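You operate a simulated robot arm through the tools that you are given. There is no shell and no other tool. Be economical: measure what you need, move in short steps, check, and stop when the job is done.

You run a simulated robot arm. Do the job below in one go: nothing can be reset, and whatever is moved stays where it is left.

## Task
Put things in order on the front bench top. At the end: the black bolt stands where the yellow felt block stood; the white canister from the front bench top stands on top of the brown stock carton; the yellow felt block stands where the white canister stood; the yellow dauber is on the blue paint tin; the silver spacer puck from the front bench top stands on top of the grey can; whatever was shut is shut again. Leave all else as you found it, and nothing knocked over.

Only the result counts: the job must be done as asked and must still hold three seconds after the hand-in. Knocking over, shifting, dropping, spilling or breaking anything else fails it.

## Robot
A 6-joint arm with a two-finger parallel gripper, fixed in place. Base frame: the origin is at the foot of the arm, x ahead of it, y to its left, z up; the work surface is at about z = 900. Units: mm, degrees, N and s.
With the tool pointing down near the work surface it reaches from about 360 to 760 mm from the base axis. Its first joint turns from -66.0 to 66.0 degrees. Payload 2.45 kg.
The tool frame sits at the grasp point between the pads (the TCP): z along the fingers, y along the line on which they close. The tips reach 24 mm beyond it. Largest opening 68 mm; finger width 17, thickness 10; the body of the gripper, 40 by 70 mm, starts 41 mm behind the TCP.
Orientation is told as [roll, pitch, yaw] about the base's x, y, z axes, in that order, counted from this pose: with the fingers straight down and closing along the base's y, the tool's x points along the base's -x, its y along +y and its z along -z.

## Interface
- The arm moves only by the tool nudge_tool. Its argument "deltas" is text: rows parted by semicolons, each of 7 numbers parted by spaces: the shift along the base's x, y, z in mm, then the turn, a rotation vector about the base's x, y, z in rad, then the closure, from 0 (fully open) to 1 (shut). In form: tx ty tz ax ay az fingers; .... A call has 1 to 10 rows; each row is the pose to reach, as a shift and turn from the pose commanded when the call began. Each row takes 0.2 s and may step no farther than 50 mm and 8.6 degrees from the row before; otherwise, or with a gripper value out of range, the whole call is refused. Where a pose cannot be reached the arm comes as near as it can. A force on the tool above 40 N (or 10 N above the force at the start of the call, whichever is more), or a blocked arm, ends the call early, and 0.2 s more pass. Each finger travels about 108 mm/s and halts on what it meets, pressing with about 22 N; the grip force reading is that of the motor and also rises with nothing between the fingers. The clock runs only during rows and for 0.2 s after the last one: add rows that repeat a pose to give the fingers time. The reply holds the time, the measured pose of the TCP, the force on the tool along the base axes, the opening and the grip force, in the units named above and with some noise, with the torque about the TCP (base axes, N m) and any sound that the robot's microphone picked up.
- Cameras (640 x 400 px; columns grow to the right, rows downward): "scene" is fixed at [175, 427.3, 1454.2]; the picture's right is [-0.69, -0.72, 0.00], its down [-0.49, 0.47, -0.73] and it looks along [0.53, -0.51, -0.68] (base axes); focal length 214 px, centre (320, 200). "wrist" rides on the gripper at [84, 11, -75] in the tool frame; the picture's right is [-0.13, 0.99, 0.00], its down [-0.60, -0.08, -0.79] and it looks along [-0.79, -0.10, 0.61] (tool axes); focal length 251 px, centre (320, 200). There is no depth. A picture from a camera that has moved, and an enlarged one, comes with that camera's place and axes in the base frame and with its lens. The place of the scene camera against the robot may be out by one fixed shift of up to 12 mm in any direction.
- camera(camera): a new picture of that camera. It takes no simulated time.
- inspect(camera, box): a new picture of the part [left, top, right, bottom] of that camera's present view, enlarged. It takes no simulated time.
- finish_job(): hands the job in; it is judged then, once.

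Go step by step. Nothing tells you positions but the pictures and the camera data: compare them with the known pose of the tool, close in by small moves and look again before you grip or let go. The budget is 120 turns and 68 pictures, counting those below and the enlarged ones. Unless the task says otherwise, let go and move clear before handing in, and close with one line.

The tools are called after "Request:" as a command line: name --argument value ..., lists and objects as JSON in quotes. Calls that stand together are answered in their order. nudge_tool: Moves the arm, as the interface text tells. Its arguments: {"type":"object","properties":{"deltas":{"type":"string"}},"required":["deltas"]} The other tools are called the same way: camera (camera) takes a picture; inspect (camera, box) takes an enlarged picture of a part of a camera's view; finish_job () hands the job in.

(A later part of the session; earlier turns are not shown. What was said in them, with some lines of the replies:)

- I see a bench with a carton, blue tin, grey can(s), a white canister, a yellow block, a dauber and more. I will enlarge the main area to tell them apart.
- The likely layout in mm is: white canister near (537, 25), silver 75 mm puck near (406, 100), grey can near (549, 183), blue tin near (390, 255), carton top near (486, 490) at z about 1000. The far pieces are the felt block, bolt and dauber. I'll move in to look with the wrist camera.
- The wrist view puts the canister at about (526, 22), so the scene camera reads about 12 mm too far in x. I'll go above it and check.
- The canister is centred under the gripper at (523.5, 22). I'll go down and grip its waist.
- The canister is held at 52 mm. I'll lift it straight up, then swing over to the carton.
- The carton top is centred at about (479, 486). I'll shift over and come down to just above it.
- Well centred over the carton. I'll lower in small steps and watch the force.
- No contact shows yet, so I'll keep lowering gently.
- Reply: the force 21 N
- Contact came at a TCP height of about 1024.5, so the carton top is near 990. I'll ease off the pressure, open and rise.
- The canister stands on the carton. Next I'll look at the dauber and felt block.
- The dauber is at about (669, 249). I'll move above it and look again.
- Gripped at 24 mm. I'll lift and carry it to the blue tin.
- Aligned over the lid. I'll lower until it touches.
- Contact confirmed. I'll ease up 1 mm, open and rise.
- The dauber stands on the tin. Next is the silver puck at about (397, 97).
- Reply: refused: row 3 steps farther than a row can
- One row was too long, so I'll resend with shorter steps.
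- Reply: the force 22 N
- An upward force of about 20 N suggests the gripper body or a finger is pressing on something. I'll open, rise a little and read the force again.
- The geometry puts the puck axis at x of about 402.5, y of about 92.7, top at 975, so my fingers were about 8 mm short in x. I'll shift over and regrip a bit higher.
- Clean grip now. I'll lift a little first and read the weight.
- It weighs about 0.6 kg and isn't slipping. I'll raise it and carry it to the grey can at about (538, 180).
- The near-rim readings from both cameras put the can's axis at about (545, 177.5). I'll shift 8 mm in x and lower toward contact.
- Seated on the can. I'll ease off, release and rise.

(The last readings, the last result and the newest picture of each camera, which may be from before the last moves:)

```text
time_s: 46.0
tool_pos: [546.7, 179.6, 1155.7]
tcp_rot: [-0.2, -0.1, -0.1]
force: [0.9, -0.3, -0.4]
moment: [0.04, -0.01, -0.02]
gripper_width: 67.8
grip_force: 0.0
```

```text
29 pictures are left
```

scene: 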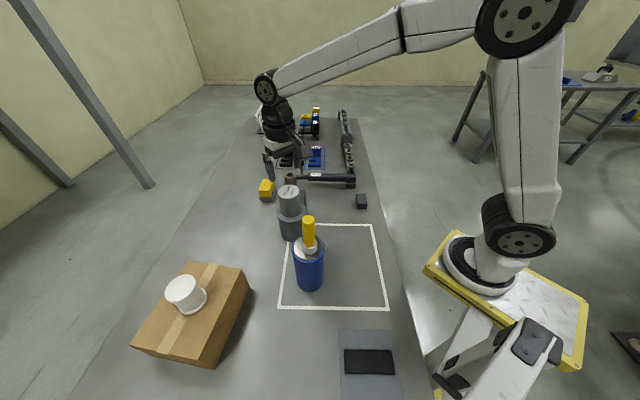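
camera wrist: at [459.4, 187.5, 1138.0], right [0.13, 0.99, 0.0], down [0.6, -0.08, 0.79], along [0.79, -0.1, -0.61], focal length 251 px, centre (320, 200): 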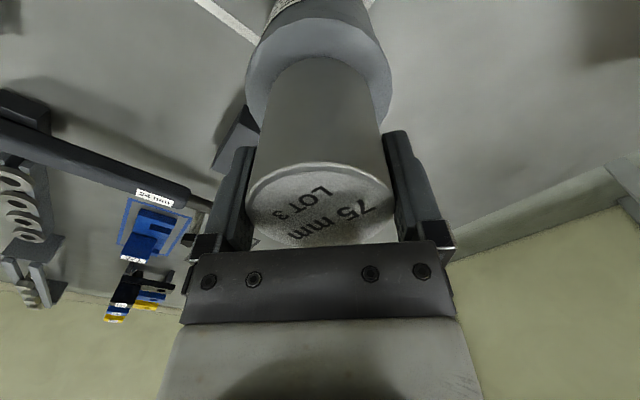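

The puck sits on the can. Next is the felt block: I'll move over toward it high and look.

Request:
nudge_tool --deltas "35 -10 0 0 0 0 0; 70 -20 0 0 0 0 0; 105 -30 0 0 0 0 0; 135 -38 -20 0 0 0 0; 135 -38 -55 0 0 0 0; 135 -38 -55 0 0 0 0"

Request:
camera --camera "wrist"

Request:
inspect --camera "wrist" --box '[120, 20, 400, 195]'

```text
time_s: 47.4
tool_pos: [679.8, 141.2, 1099.0]
tcp_rot: [-0.1, -0.1, -0.1]
force: [0.1, 0.7, -0.3]
moment: [0.04, 0.03, -0.02]
gripper_width: 67.9
grip_force: 0.1
```

```text
28 pictures are left
camera wrist: at [595.2, 150.4, 1173.7], right [0.13, 0.99, 0.0], down [0.6, -0.08, 0.8], along [0.79, -0.1, -0.61], focal length 251 px, centre (320, 200)
```

wrist: 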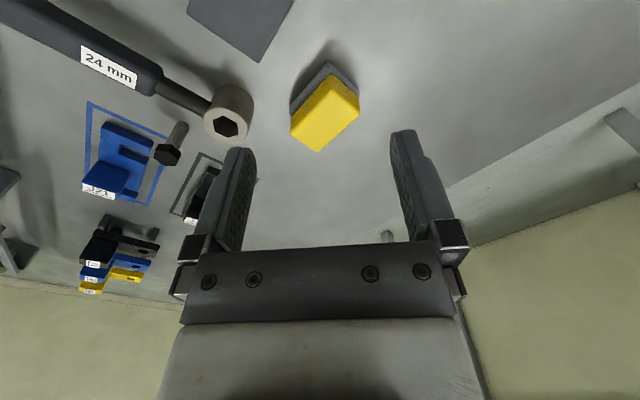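

```text
2.29 times, centred on (260, 108) of wrist
camera zoom: at [595.2, 150.4, 1173.7], right [0.13, 0.99, 0.0], down [0.6, -0.08, 0.8], along [0.79, -0.1, -0.61], focal length 575 px, centre (457, 411)
```

zoom: 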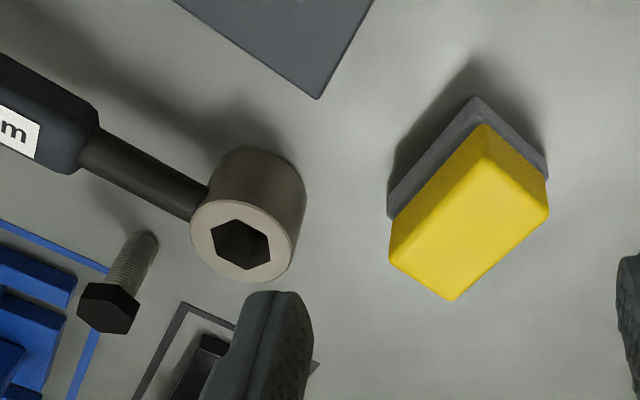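

The felt block is at about (758.5, 134), its short axis at about 41°, top near z 946. The bolt is at about (769, -47). I'll turn the gripper -49° and move above the block.

Request:
nudge_tool --deltas "13 -1 -12 0 0 -0.1425 0; 26 -2 -25 0 0 -0.285 0; 39 -4 -40 0 0 -0.4275 0; 52 -5 -55 0 0 -0.57 0; 65 -6 -70 0 0 -0.7125 0; 79 -7 -89 0 0 -0.855 0; 79 -7 -89 0 0 -0.855 0"

Request:
camera --camera "wrist"

```text
time_s: 49.0
tool_pos: [758.6, 131.7, 1011.0]
tcp_rot: [-0.2, 0.0, -49.2]
force: [-0.2, -0.3, -0.4]
moment: [-0.01, 0.02, 0.0]
gripper_width: 67.9
grip_force: 0.0
```

```text
26 pictures are left
camera wrist: at [711.2, 202.1, 1085.6], right [0.83, 0.55, 0.0], down [0.34, -0.51, 0.79], along [0.44, -0.66, -0.61], focal length 251 px, centre (320, 200)
```

wrist: 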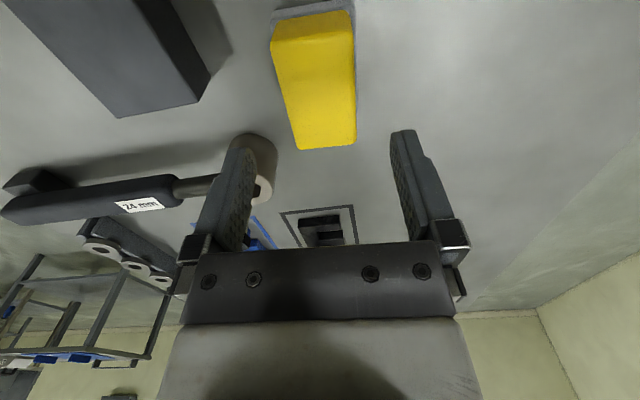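

Aligned: block centre is about (758, 132) and its short axis is at about 41°. I'll descend, keeping the tips above the grey felt part, and grip.

Request:
nudge_tool --deltas "0 0 -35 0 0 0 0; 0 0 -60 0 0 0 0; 0 0 -67 0 0 0 0; 0 0 -67 0 0 0 0.7; 0 0 -67 0 0 0 0.7; 0 0 -67 0 0 0 0.7"

Request:
camera --camera "wrist"

```text
time_s: 50.4
tool_pos: [757.7, 134.0, 944.5]
tcp_rot: [-0.1, -0.1, -49.0]
force: [0.0, -0.6, -0.3]
moment: [-0.02, -0.03, 0.02]
gripper_width: 41.6
grip_force: 21.8
```

```text
25 pictures are left
camera wrist: at [710.0, 202.7, 1018.6], right [0.83, 0.55, 0.0], down [0.34, -0.51, 0.8], along [0.44, -0.66, -0.61], focal length 251 px, centre (320, 200)
```

wrist: 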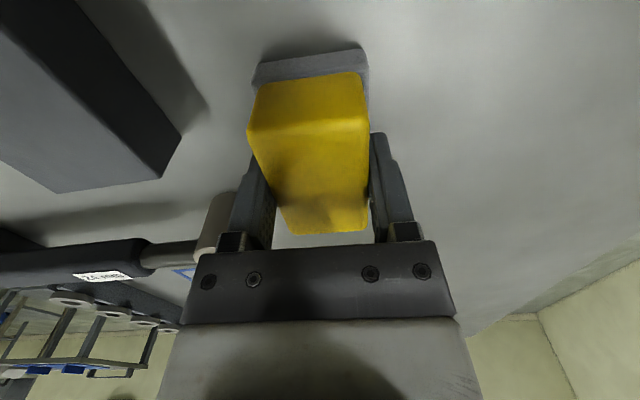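

Held at 41.6 mm. I'll lift it and carry it to the canister's old spot at about (530, 22), keeping the same heading.

Request:
nudge_tool --deltas "0 0 10 0 0 0 0.7; 0 0 55 0 0 0 0.7; 0 0 100 0 0 0 0.7; 0 0 145 0 0 0 0.7; -38 -19 170 0 0 0 0.7; -76 -38 170 0 0 0 0.7; -114 -57 170 0 0 0 0.7; -152 -76 170 0 0 0 0.7; -190 -95 170 0 0 0 0.7; -227 -112 170 0 0 0 0.7"

Request:
nudge_tool --deltas "0 0 -40 0 0 0 0.7; 0 0 -80 0 0 0 0.7; 0 0 -120 0 0 0 0.7; 0 0 -145 0 0 0 0.7; 0 0 -145 0 0 0 0.7"

Request:
camera --camera "wrist"

Request:
inspect --camera "scene" --box '[230, 150, 390, 270]'

```text
time_s: 52.6
tool_pos: [530.0, 19.7, 1113.6]
tcp_rot: [-0.1, -0.2, -49.0]
force: [-1.2, 0.4, -1.8]
moment: [-0.01, -0.04, 0.01]
gripper_width: 41.5
grip_force: 22.3
out of reach, approached as far as the arm can: row 4
```

```text
time_s: 53.8
tool_pos: [531.0, 20.0, 970.5]
tcp_rot: [-0.1, -0.2, -49.0]
force: [-0.5, -0.3, -1.4]
moment: [0.0, 0.0, 0.0]
gripper_width: 41.7
grip_force: 22.0
```

```text
24 pictures are left
camera wrist: at [484.5, 89.4, 1045.1], right [0.83, 0.55, 0.0], down [0.34, -0.51, 0.79], along [0.44, -0.66, -0.61], focal length 251 px, centre (320, 200)
```

wrist: 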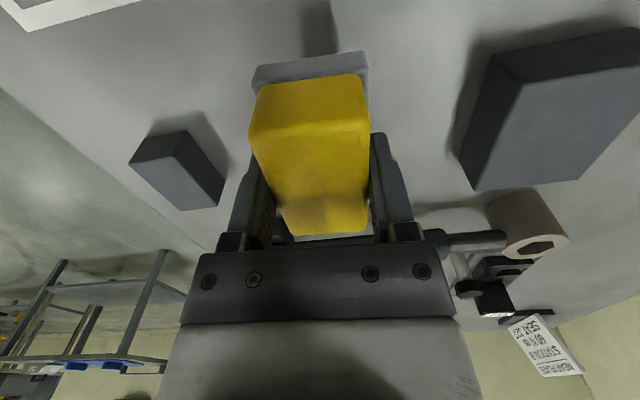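

```text
3.33 times, centred on (310, 210) of scene
camera zoom: at [175.0, 427.3, 1454.2], right [-0.69, -0.72, 0.0], down [-0.49, 0.47, -0.73], along [0.53, -0.51, -0.68], focal length 715 px, centre (353, 167)
```

zoom: 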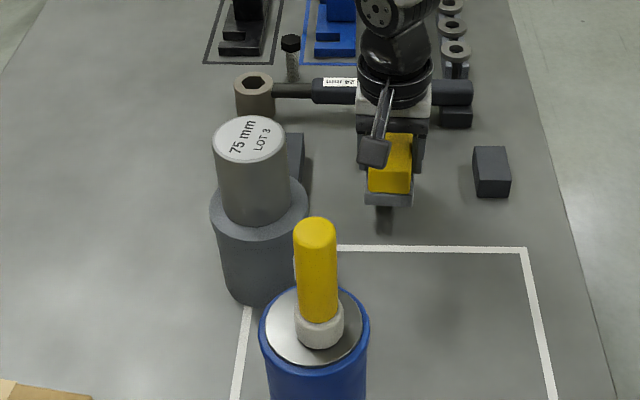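

Clear below. I'll lower to the bench.

Request:
nudge_tool --deltas "0 0 -12 0 0 0 0.7; 0 0 -20 0 0 0 0.7; 0 0 -23 0 0 0 0.7; 0 0 -23 0 0 0 0.7"

Request:
nudge_tool --deltas "0 0 -1 0 0 0 0.7; 0 0 -2 0 0 0 0.7; 0 0 -3 0 0 0 0.7; 0 0 -3 0 0 0 0.7"

```text
time_s: 54.8
tool_pos: [532.7, 20.2, 946.1]
tcp_rot: [-0.1, -0.2, -49.2]
force: [-0.2, 0.5, -1.0]
moment: [-0.02, 0.03, -0.01]
gripper_width: 41.7
grip_force: 21.9
```

```text
time_s: 55.8
tool_pos: [530.8, 20.0, 944.2]
tcp_rot: [0.0, -0.2, -48.9]
force: [0.0, 1.3, 0.8]
moment: [0.02, 0.0, 0.03]
gripper_width: 41.4
grip_force: 21.6
```

Request:
nudge_tool --deltas "0 0 -1 0 0 0 0.7; 0 0 -1 0 0 0 0.7"

```text
time_s: 56.4
tool_pos: [532.5, 19.7, 942.4]
tcp_rot: [0.0, -0.1, -49.0]
force: [-7.4, -2.4, 20.3]
moment: [-0.02, 0.12, 0.06]
gripper_width: 41.8
grip_force: 21.6
```

Contact with the bench. I'll ease off, open and rise.

Request:
nudge_tool --deltas "0 0 1 0 0 0 0.7; 0 0 1.5 0 0 0 0.4; 0 0 1.5 0 0 0 0; 0 0 1.5 0 0 0 0; 0 0 1.5 0 0 0 0; 0 0 40 0 0 0 0; 0 0 85 0 0 0 0; 0 0 130 0 0 0 0; 0 0 160 0 0 0 0"

Request:
inspect --camera "scene" --box '[230, 120, 390, 240]'

```text
time_s: 58.4
tool_pos: [533.4, 20.0, 1102.0]
tcp_rot: [-0.1, -0.1, -49.0]
force: [-0.4, 0.6, 0.3]
moment: [0.0, -0.01, 0.01]
gripper_width: 68.2
grip_force: 0.1
```

```text
3.33 times, centred on (310, 180) of scene
camera zoom: at [174.9, 427.3, 1454.2], right [-0.69, -0.72, 0.0], down [-0.49, 0.47, -0.73], along [0.53, -0.51, -0.68], focal length 715 px, centre (353, 267)
```

zoom: 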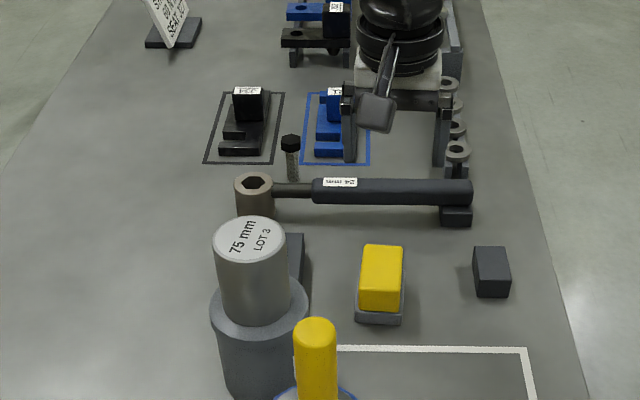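

The felt block stands free. I'll zoom in to check its position against where the canister base was.

Request:
inspect --camera "scene" --box '[310, 185, 350, 225]'

Request:
camera --camera "wrist"

```text
10.00 times, centred on (330, 205) of scene
camera zoom: at [174.9, 427.3, 1454.2], right [-0.69, -0.72, 0.0], down [-0.49, 0.47, -0.73], along [0.53, -0.51, -0.68], focal length 2145 px, centre (220, 150)
```

zoom: 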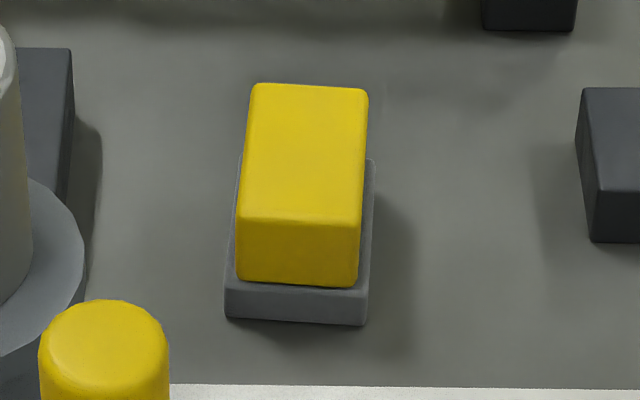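

```text
20 pictures are left
camera wrist: at [485.9, 89.6, 1177.0], right [0.83, 0.55, 0.0], down [0.34, -0.51, 0.79], along [0.44, -0.66, -0.61], focal length 251 px, centre (320, 200)
```

wrist: 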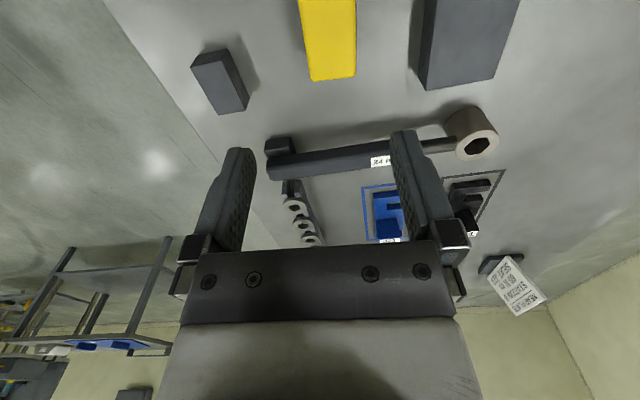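

Compared with the canister's old base in the same scene camera, the block sits about 7 mm off in x and a few mm in y. I'll go back down, regrip and make a small correction.

Request:
nudge_tool --deltas "0 0 -45 0 0 0 0; 0 0 -90 0 0 0 0; 0 0 -130 0 0 0 0; 0 0 -157 0 0 0 0; 0 0 -157 0 0 0 0.7; 0 0 -157 0 0 0 0.7; 0 0 -157 0 0 0 0.7; 0 0 -153 0 0 0 0.7; -7 -3 -150 0 0 0 0.7; -7 -3 -150 0 0 0 0.7"

Request:
nudge_tool --deltas "0 0 -3 0 0 0 0.7; 0 0 -6 0 0 0 0.7; 0 0 -7 0 0 0 0.7; 0 0 -7 0 0 0 0.7"

```text
time_s: 60.6
tool_pos: [526.1, 16.9, 953.0]
tcp_rot: [-0.1, -0.2, -49.0]
force: [0.8, -0.5, 0.4]
moment: [-0.02, -0.03, -0.02]
gripper_width: 41.6
grip_force: 22.0
```

```text
time_s: 61.6
tool_pos: [525.1, 17.2, 947.6]
tcp_rot: [0.0, -0.1, -49.0]
force: [-3.3, 2.7, 11.9]
moment: [0.06, 0.15, -0.03]
gripper_width: 41.6
grip_force: 22.0
```

Request:
nudge_tool --deltas "0 0 0.7 0 0 0 0.7; 0 0 0.7 0 0 0 0.4; 0 0 0.7 0 0 0 0; 0 0 0.7 0 0 0 0; 0 0 0.7 0 0 0 0; 0 0 40 0 0 0 0; 0 0 85 0 0 0 0; 0 0 130 0 0 0 0; 0 0 155 0 0 0 0"

Request:
inspect --camera "scene" --box '[230, 170, 390, 270]'

```text
time_s: 63.6
tool_pos: [524.7, 17.4, 1102.0]
tcp_rot: [-0.1, -0.1, -49.0]
force: [0.0, -0.3, -0.3]
moment: [-0.03, 0.01, 0.01]
gripper_width: 67.9
grip_force: 0.1
```

```text
4.00 times, centred on (310, 220) of scene
camera zoom: at [174.9, 427.3, 1454.2], right [-0.69, -0.72, 0.0], down [-0.49, 0.47, -0.73], along [0.53, -0.51, -0.68], focal length 858 px, centre (360, 120)
```

zoom: 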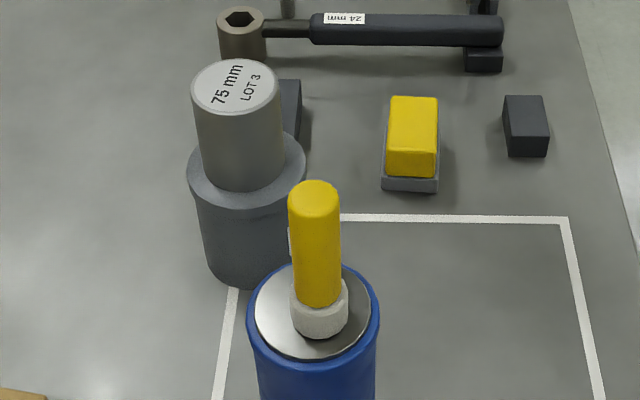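

After that move the block is about 9 mm short in x, so the first release must have shifted it a little. I'll regrip, move it to about (532, 20.5) and release more softly.

Request:
nudge_tool --deltas "0 0 -45 0 0 0 0; 0 0 -90 0 0 0 0; 0 0 -130 0 0 0 0; 0 0 -155 0 0 0 0; 0 0 -155 0 0 0 0; 0 0 -155 0 0 0 0.7; 0 0 -155 0 0 0 0.7; 0 0 -155 0 0 0 0.7"

Request:
nudge_tool --deltas "0 0 4 0 0 0 0.7; 0 0 6 0 0 0 0.7; 7 3 6 0 0 0 0.7; 7 3 6 0 0 0 0.7; 7 3 3 0 0 0 0.7; 7 3 1.5 0 0 0 0.7; 7 3 0.5 0 0 0 0.7; 7 3 0.5 0 0 0 0.7"

```text
time_s: 65.4
tool_pos: [524.1, 18.2, 945.0]
tcp_rot: [-0.1, -0.1, -49.0]
force: [-0.1, 0.3, -0.5]
moment: [0.01, -0.02, 0.01]
gripper_width: 41.5
grip_force: 22.1
```

```text
time_s: 67.2
tool_pos: [530.2, 19.8, 947.2]
tcp_rot: [-0.1, -0.2, -49.0]
force: [-0.4, -0.3, -1.1]
moment: [-0.02, 0.02, 0.02]
gripper_width: 41.6
grip_force: 22.3
```

Request:
nudge_tool --deltas "0 0 -0.5 0 0 0 0.7; 0 0 -1 0 0 0 0.7; 0 0 -1 0 0 0 0.7"

Request:
inspect --camera "scene" --box '[230, 170, 390, 270]'

```text
time_s: 68.0
tool_pos: [531.6, 20.4, 945.9]
tcp_rot: [-0.1, -0.2, -49.0]
force: [-0.7, 0.2, 2.7]
moment: [0.06, -0.02, 0.05]
gripper_width: 41.6
grip_force: 21.9
```

```text
4.00 times, centred on (310, 220) of scene
camera zoom: at [174.9, 427.3, 1454.2], right [-0.69, -0.72, 0.0], down [-0.49, 0.47, -0.73], along [0.53, -0.51, -0.68], focal length 858 px, centre (360, 120)
```

zoom: 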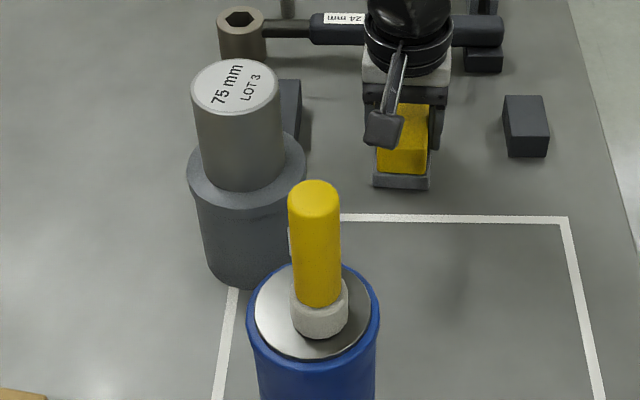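

The block base now lines up with where the canister base was in the picture. I'll release softly.

Request:
nudge_tool --deltas "0 0 0 0 0 0 0.35; 0 0 0 0 0 0 0.2; 0 0 0 0 0 0 0; 0 0 0 0 0 0 0; 0 0 0 0 0 0 0; 0 0 30 0 0 0 0; 0 0 75 0 0 0 0; 0 0 120 0 0 0 0; 0 0 155 0 0 0 0; 0 0 155 0 0 0 0"

Request:
inspect --camera "scene" --box '[230, 120, 390, 220]'

```text
time_s: 70.2
tool_pos: [533.5, 20.0, 1100.8]
tcp_rot: [-0.1, 0.0, -49.0]
force: [-0.7, 0.4, -0.4]
moment: [0.0, 0.03, -0.02]
gripper_width: 68.1
grip_force: 0.1
```

```text
4.00 times, centred on (310, 170) of scene
camera zoom: at [175.0, 427.3, 1454.2], right [-0.69, -0.72, 0.0], down [-0.49, 0.47, -0.73], along [0.53, -0.51, -0.68], focal length 858 px, centre (360, 320)
```

zoom: 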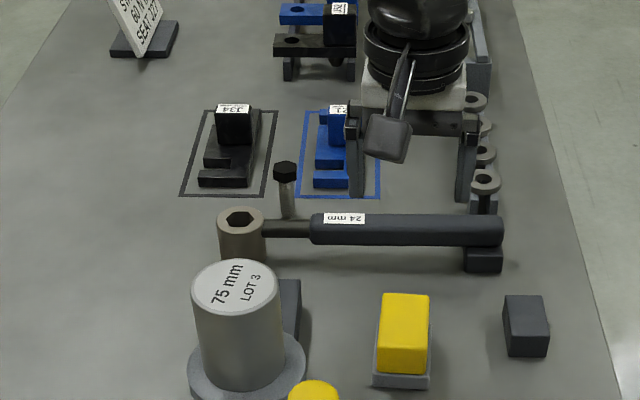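

The felt block is in place. Now the bolt: I'll move in front of it, turning the gripper back, and look.

Request:
nudge_tool --deltas "26 -11 0 0 0 0.1425 0; 52 -22 0 0 0 0.285 0; 78 -33 0 0 0 0.4275 0; 104 -44 0 0 0 0.57 0; 130 -55 0 0 0 0.7125 0; 157 -67 -20 0 0 0.855 0; 157 -67 -40 0 0 0.855 0; 157 -67 -40 0 0 0.855 0"

Request:
inspect --camera "wrist" --box '[200, 0, 440, 150]'

```text
time_s: 72.0
tool_pos: [688.5, -47.5, 1058.5]
tcp_rot: [-0.1, 0.0, 0.0]
force: [0.3, 0.7, 0.1]
moment: [0.01, -0.01, -0.02]
gripper_width: 67.9
grip_force: 0.1
```

```text
2.67 times, centred on (320, 75) of wrist
camera zoom: at [602.7, -37.2, 1133.8], right [0.13, 0.99, 0.0], down [0.6, -0.08, 0.79], along [0.79, -0.1, -0.61], focal length 670 px, centre (320, 533)
```

zoom: 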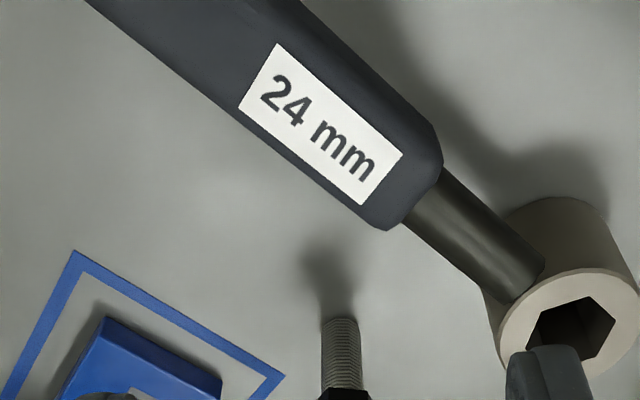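

The bolt base is at about (769, -49.6), with the wrench handle over 50 mm away and the blue piece about 50 mm away on the right. I'll go above it with the fingers part-closed to stay clear.

Request:
nudge_tool --deltas "40 -1 -25 0 0 0 0.2; 80 -2 -48 0 0 0 0.3; 80 -2 -48 0 0 0 0.3; 80 -2 -48 0 0 0 0.3"

Request:
inspect --camera "wrist" --box '[160, 20, 480, 220]'

```text
time_s: 73.0
tool_pos: [769.2, -47.8, 1010.7]
tcp_rot: [-0.1, 0.0, -0.1]
force: [0.6, 0.0, -0.2]
moment: [-0.01, 0.0, 0.02]
gripper_width: 47.6
grip_force: 0.0
```

```text
2.00 times, centred on (320, 120) of wrist
camera zoom: at [684.1, -38.1, 1086.1], right [0.13, 0.99, 0.0], down [0.6, -0.08, 0.79], along [0.79, -0.1, -0.61], focal length 503 px, centre (320, 360)
```

zoom: 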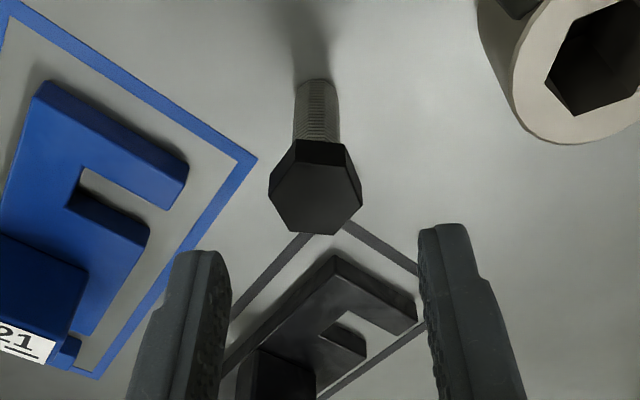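

The bolt is at about (771.5, -49.5) and the hex corners point along y. I'll turn +22.5° so the pads meet flats, then descend and grip the head.

Request:
nudge_tool --deltas "1 -1 -8 0 0 0.131 0.3; 2 -1.5 -16 0 0 0.262 0.3; 2.3 -1.7 -24 0 0 0.393 0.3; 2.3 -1.7 -24 0 0 0.393 0.3"

Request:
camera --camera "wrist"

```text
time_s: 74.0
tool_pos: [771.5, -50.9, 987.3]
tcp_rot: [-0.1, -0.2, 22.5]
force: [-0.1, -0.2, 0.3]
moment: [0.01, -0.03, 0.0]
gripper_width: 47.6
grip_force: 0.0
```

```text
14 pictures are left
camera wrist: at [688.2, -73.8, 1063.3], right [-0.26, 0.97, 0.0], down [0.59, 0.16, 0.8], along [0.77, 0.21, -0.61], focal length 251 px, centre (320, 200)
```

wrist: 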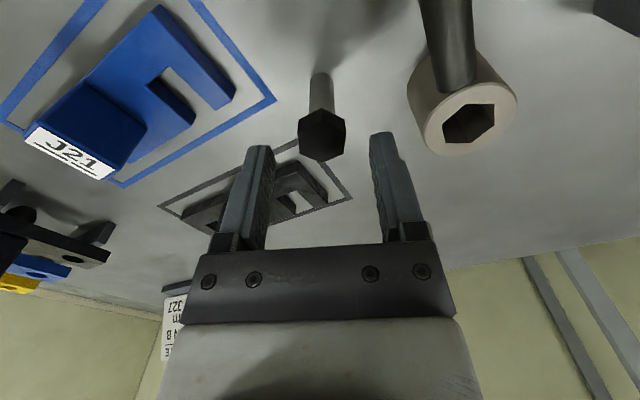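

Request:
nudge_tool --deltas "0 0.3 -20 0 0 0 0.3; 0 0.3 -39 0 0 0 0.3; 0 0.3 -39 0 0 0 0.45; 0 0.3 -39 0 0 0 0.6; 0 0.3 -39 0 0 0 0.9; 0 0.3 -39 0 0 0 0.9; 0 0.3 -39 0 0 0 0.9"

Request:
camera --camera "wrist"

```text
time_s: 75.6
tool_pos: [770.9, -50.7, 947.5]
tcp_rot: [0.0, -0.2, 22.5]
force: [-0.5, -0.9, 0.7]
moment: [-0.04, 0.01, -0.02]
gripper_width: 23.5
grip_force: 22.0
```

```text
13 pictures are left
camera wrist: at [687.7, -73.1, 1024.1], right [-0.26, 0.97, 0.0], down [0.59, 0.16, 0.8], along [0.77, 0.21, -0.61], focal length 251 px, centre (320, 200)
```

wrist: 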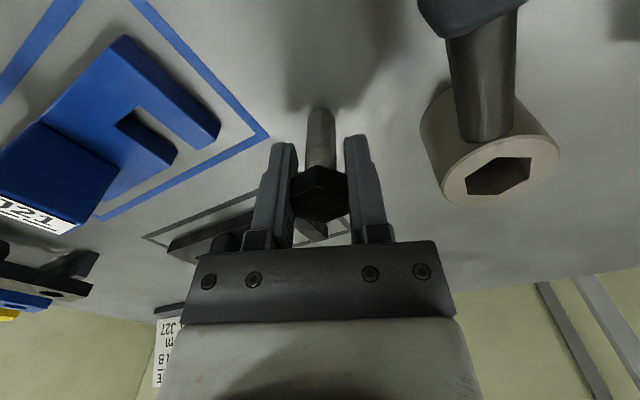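

The bolt head is held on its flats. I'll lift it, carry it inward over the socket and bring it above the felt block's old spot at (757.3, 133.7).

Request:
nudge_tool --deltas "0 0 8 0 0 0 0.9; 0 0 40 0 0 0 0.9; -15 0 75 0 0 0 0.9; -25 10 100 0 0 0 0.9; -25 55 100 0 0 0 0.9; -25 100 100 0 0 0 0.9; -25 145 100 0 0 0 0.9; -19 184.2 85 0 0 0 0.9; -14 184.2 45 0 0 0 0.9; -14 184.2 40 0 0 0 0.9"

Request:
camera --camera "wrist"

Request:
inspect --camera "scene" --box '[230, 150, 310, 210]'

```text
time_s: 77.8
tool_pos: [755.4, 134.3, 985.8]
tcp_rot: [-0.1, -0.1, 22.3]
force: [-0.5, -0.3, -1.8]
moment: [0.0, 0.01, -0.05]
gripper_width: 23.4
grip_force: 22.1
```

```text
12 pictures are left
camera wrist: at [673.5, 110.6, 1061.6], right [-0.26, 0.97, 0.0], down [0.59, 0.16, 0.79], along [0.77, 0.21, -0.61], focal length 251 px, centre (320, 200)
```

wrist: 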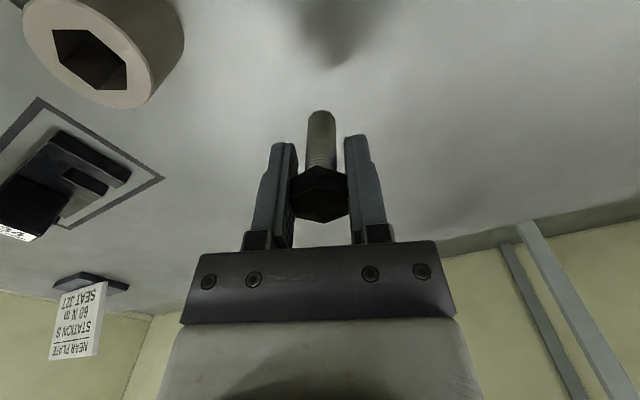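

```text
6.67 times, centred on (270, 180) of scene
camera zoom: at [175.0, 427.3, 1454.2], right [-0.69, -0.72, 0.0], down [-0.49, 0.47, -0.73], along [0.53, -0.51, -0.68], focal length 1430 px, centre (653, 333)
```

zoom: 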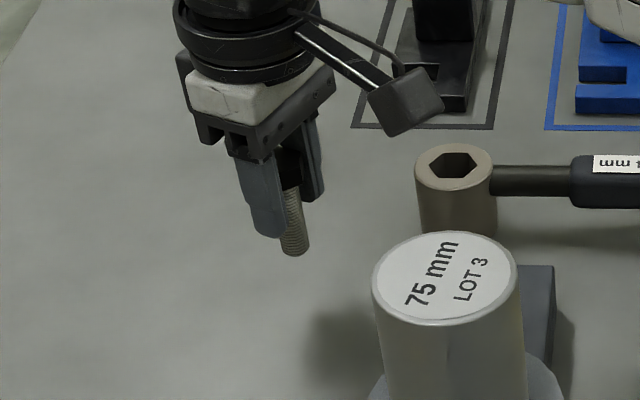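

Hanging upright. I'll lower to just above the bench, then feel for contact.

Request:
nudge_tool --deltas "0 0 -20 0 0 0 0.9; 0 0 -32 0 0 0 0.9; 0 0 -37 0 0 0 0.9; 0 0 -37 0 0 0 0.9"

Request:
nudge_tool --deltas "0 0 -1 0 0 0 0.9; 0 0 -2 0 0 0 0.9; 0 0 -3 0 0 0 0.9; 0 0 -3 0 0 0 0.9"

Request:
inspect --camera "scene" --box '[230, 170, 310, 220]'

```text
time_s: 78.8
tool_pos: [755.8, 133.9, 950.0]
tcp_rot: [-0.1, -0.2, 22.5]
force: [1.0, -1.0, -0.5]
moment: [-0.01, 0.01, -0.03]
gripper_width: 23.6
grip_force: 22.1
```

```text
time_s: 79.8
tool_pos: [756.7, 132.7, 949.1]
tcp_rot: [-0.1, -0.2, 22.5]
force: [0.0, 0.3, 3.1]
moment: [-0.06, 0.01, 0.02]
gripper_width: 23.4
grip_force: 22.4
```

```text
8.00 times, centred on (270, 195) of scene
camera zoom: at [174.9, 427.3, 1454.2], right [-0.69, -0.72, 0.0], down [-0.49, 0.47, -0.73], along [0.53, -0.51, -0.68], focal length 1716 px, centre (720, 240)
```

zoom: 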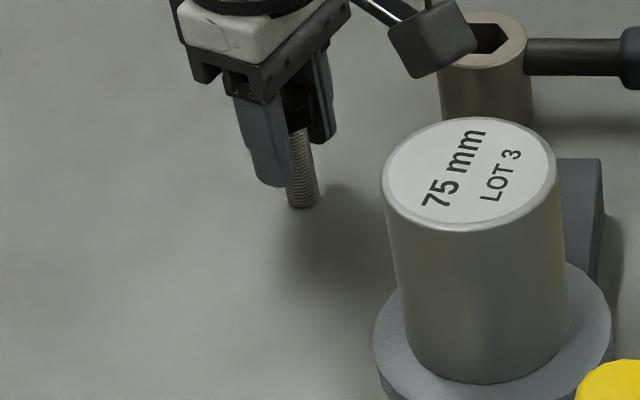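

Light contact, and the bolt stands where the felt block's base was. I'll open gently.

Request:
nudge_tool --deltas "0 0 0 0 0 0 0.62; 0 0 0 0 0 0 0.55; 0 0 0 0 0 0 0.45; 0 0 0 0 0 0 0.3; 0 0 0 0 0 0 0.3; 0 0 0 0 0 0 0.3"

Request:
camera --camera "wrist"

```text
time_s: 81.2
tool_pos: [755.9, 134.6, 948.4]
tcp_rot: [0.0, -0.2, 22.5]
force: [0.0, -1.3, -0.5]
moment: [0.01, 0.02, 0.03]
gripper_width: 47.6
grip_force: 0.1
```

```text
9 pictures are left
camera wrist: at [673.9, 110.6, 1023.7], right [-0.26, 0.97, 0.0], down [0.59, 0.16, 0.79], along [0.77, 0.21, -0.61], focal length 251 px, centre (320, 200)
```

wrist: 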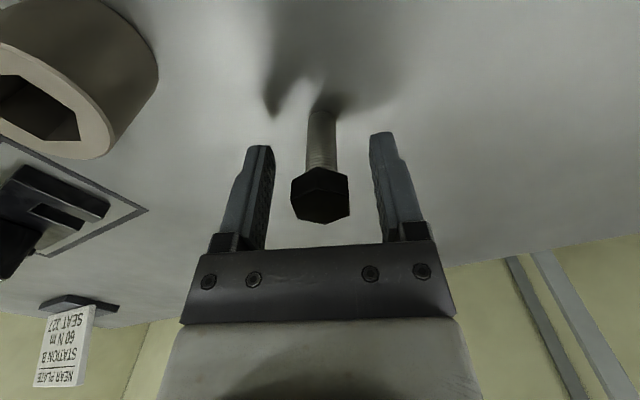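

The bolt stands free between the fingers. I'll rise straight up and back away.

Request:
nudge_tool --deltas "0 0 25 0 0 0 0.3; 0 0 55 0 0 0 0.3; -15 0 85 0 0 0 0.3; -30 -20 125 0 0 0 0.3; -60 -50 150 0 0 0 0.3; -90 -85 170 0 0 0 0.3; -110 -125 190 0 0 0 0; -130 -165 200 0 0 0 0; -130 -165 200 0 0 0 0"

Request:
camera --camera "scene"

Request:
inspect --camera "scene" --box '[230, 100, 390, 200]'

```text
refused: row 6 steps farther than a row can; nothing moved
```

```text
8 pictures are left
```

scene: 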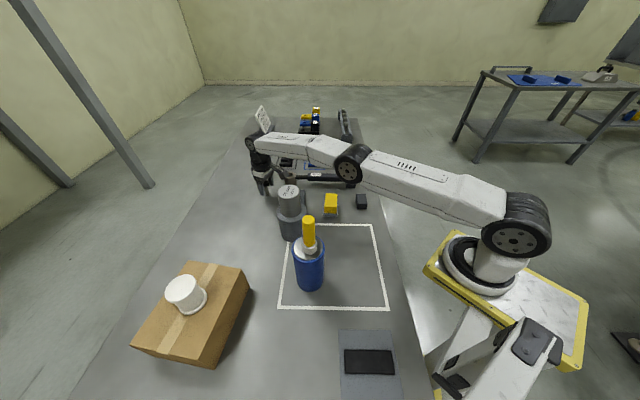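

```text
4.00 times, centred on (310, 150) of scene
camera zoom: at [175.0, 427.3, 1454.2], right [-0.69, -0.72, 0.0], down [-0.49, 0.47, -0.73], along [0.53, -0.51, -0.68], focal length 858 px, centre (360, 400)
```

zoom: 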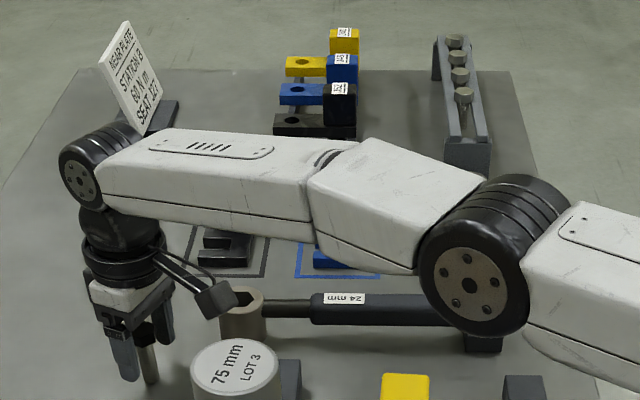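

One step was too long. I'll retry with shorter rows.

Request:
nudge_tool --deltas "0 0 25 0 0 0 0.3; 0 0 55 0 0 0 0.3; -15 0 90 0 0 0 0.3; -30 -15 125 0 0 0 0.3; -50 -40 150 0 0 0 0.3; -70 -70 175 0 0 0 0.3; -90 -105 200 0 0 0 0; -110 -140 225 0 0 0 0; -110 -140 225 0 0 0 0"

Request:
camera --camera "scene"

Request:
inspect --camera "scene" --box '[230, 140, 390, 240]'

```text
time_s: 83.2
tool_pos: [646.1, -4.5, 1175.2]
tcp_rot: [-0.1, -0.1, 22.5]
force: [-0.6, 0.3, 0.5]
moment: [0.02, 0.06, -0.02]
gripper_width: 67.9
grip_force: 0.0
```

```text
6 pictures are left
```

scene: 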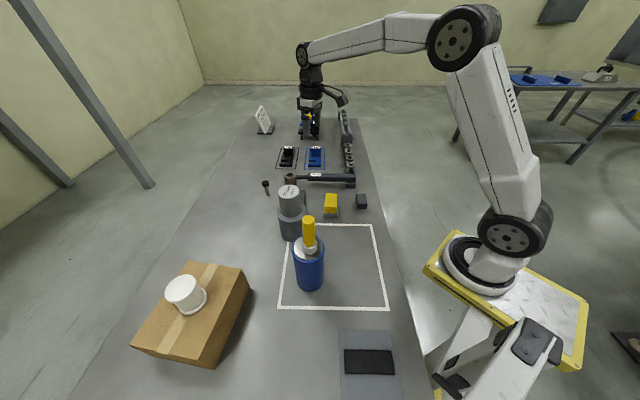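

```text
4.00 times, centred on (310, 190) of scene
camera zoom: at [175.0, 427.3, 1454.2], right [-0.69, -0.72, 0.0], down [-0.49, 0.47, -0.73], along [0.53, -0.51, -0.68], focal length 858 px, centre (360, 240)
```

zoom: 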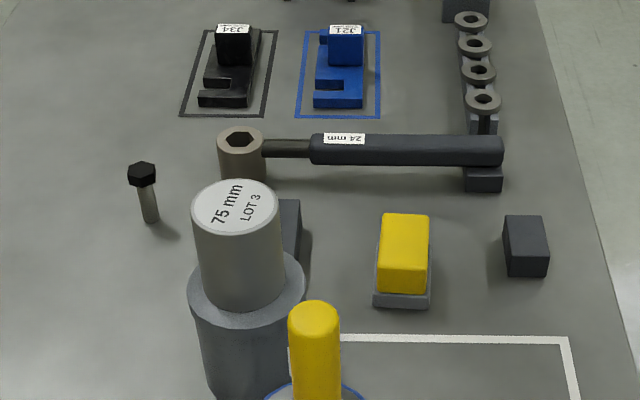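

Every piece stands where asked, nothing else has moved, and the arm is clear. I'm handing in.

Request:
finish_job

```text
The job is handed in.
```

The job is handed in: the bolt, canister, felt block, dauber and puck are all standing in their asked places. I opened nothing, and nothing was knocked over.
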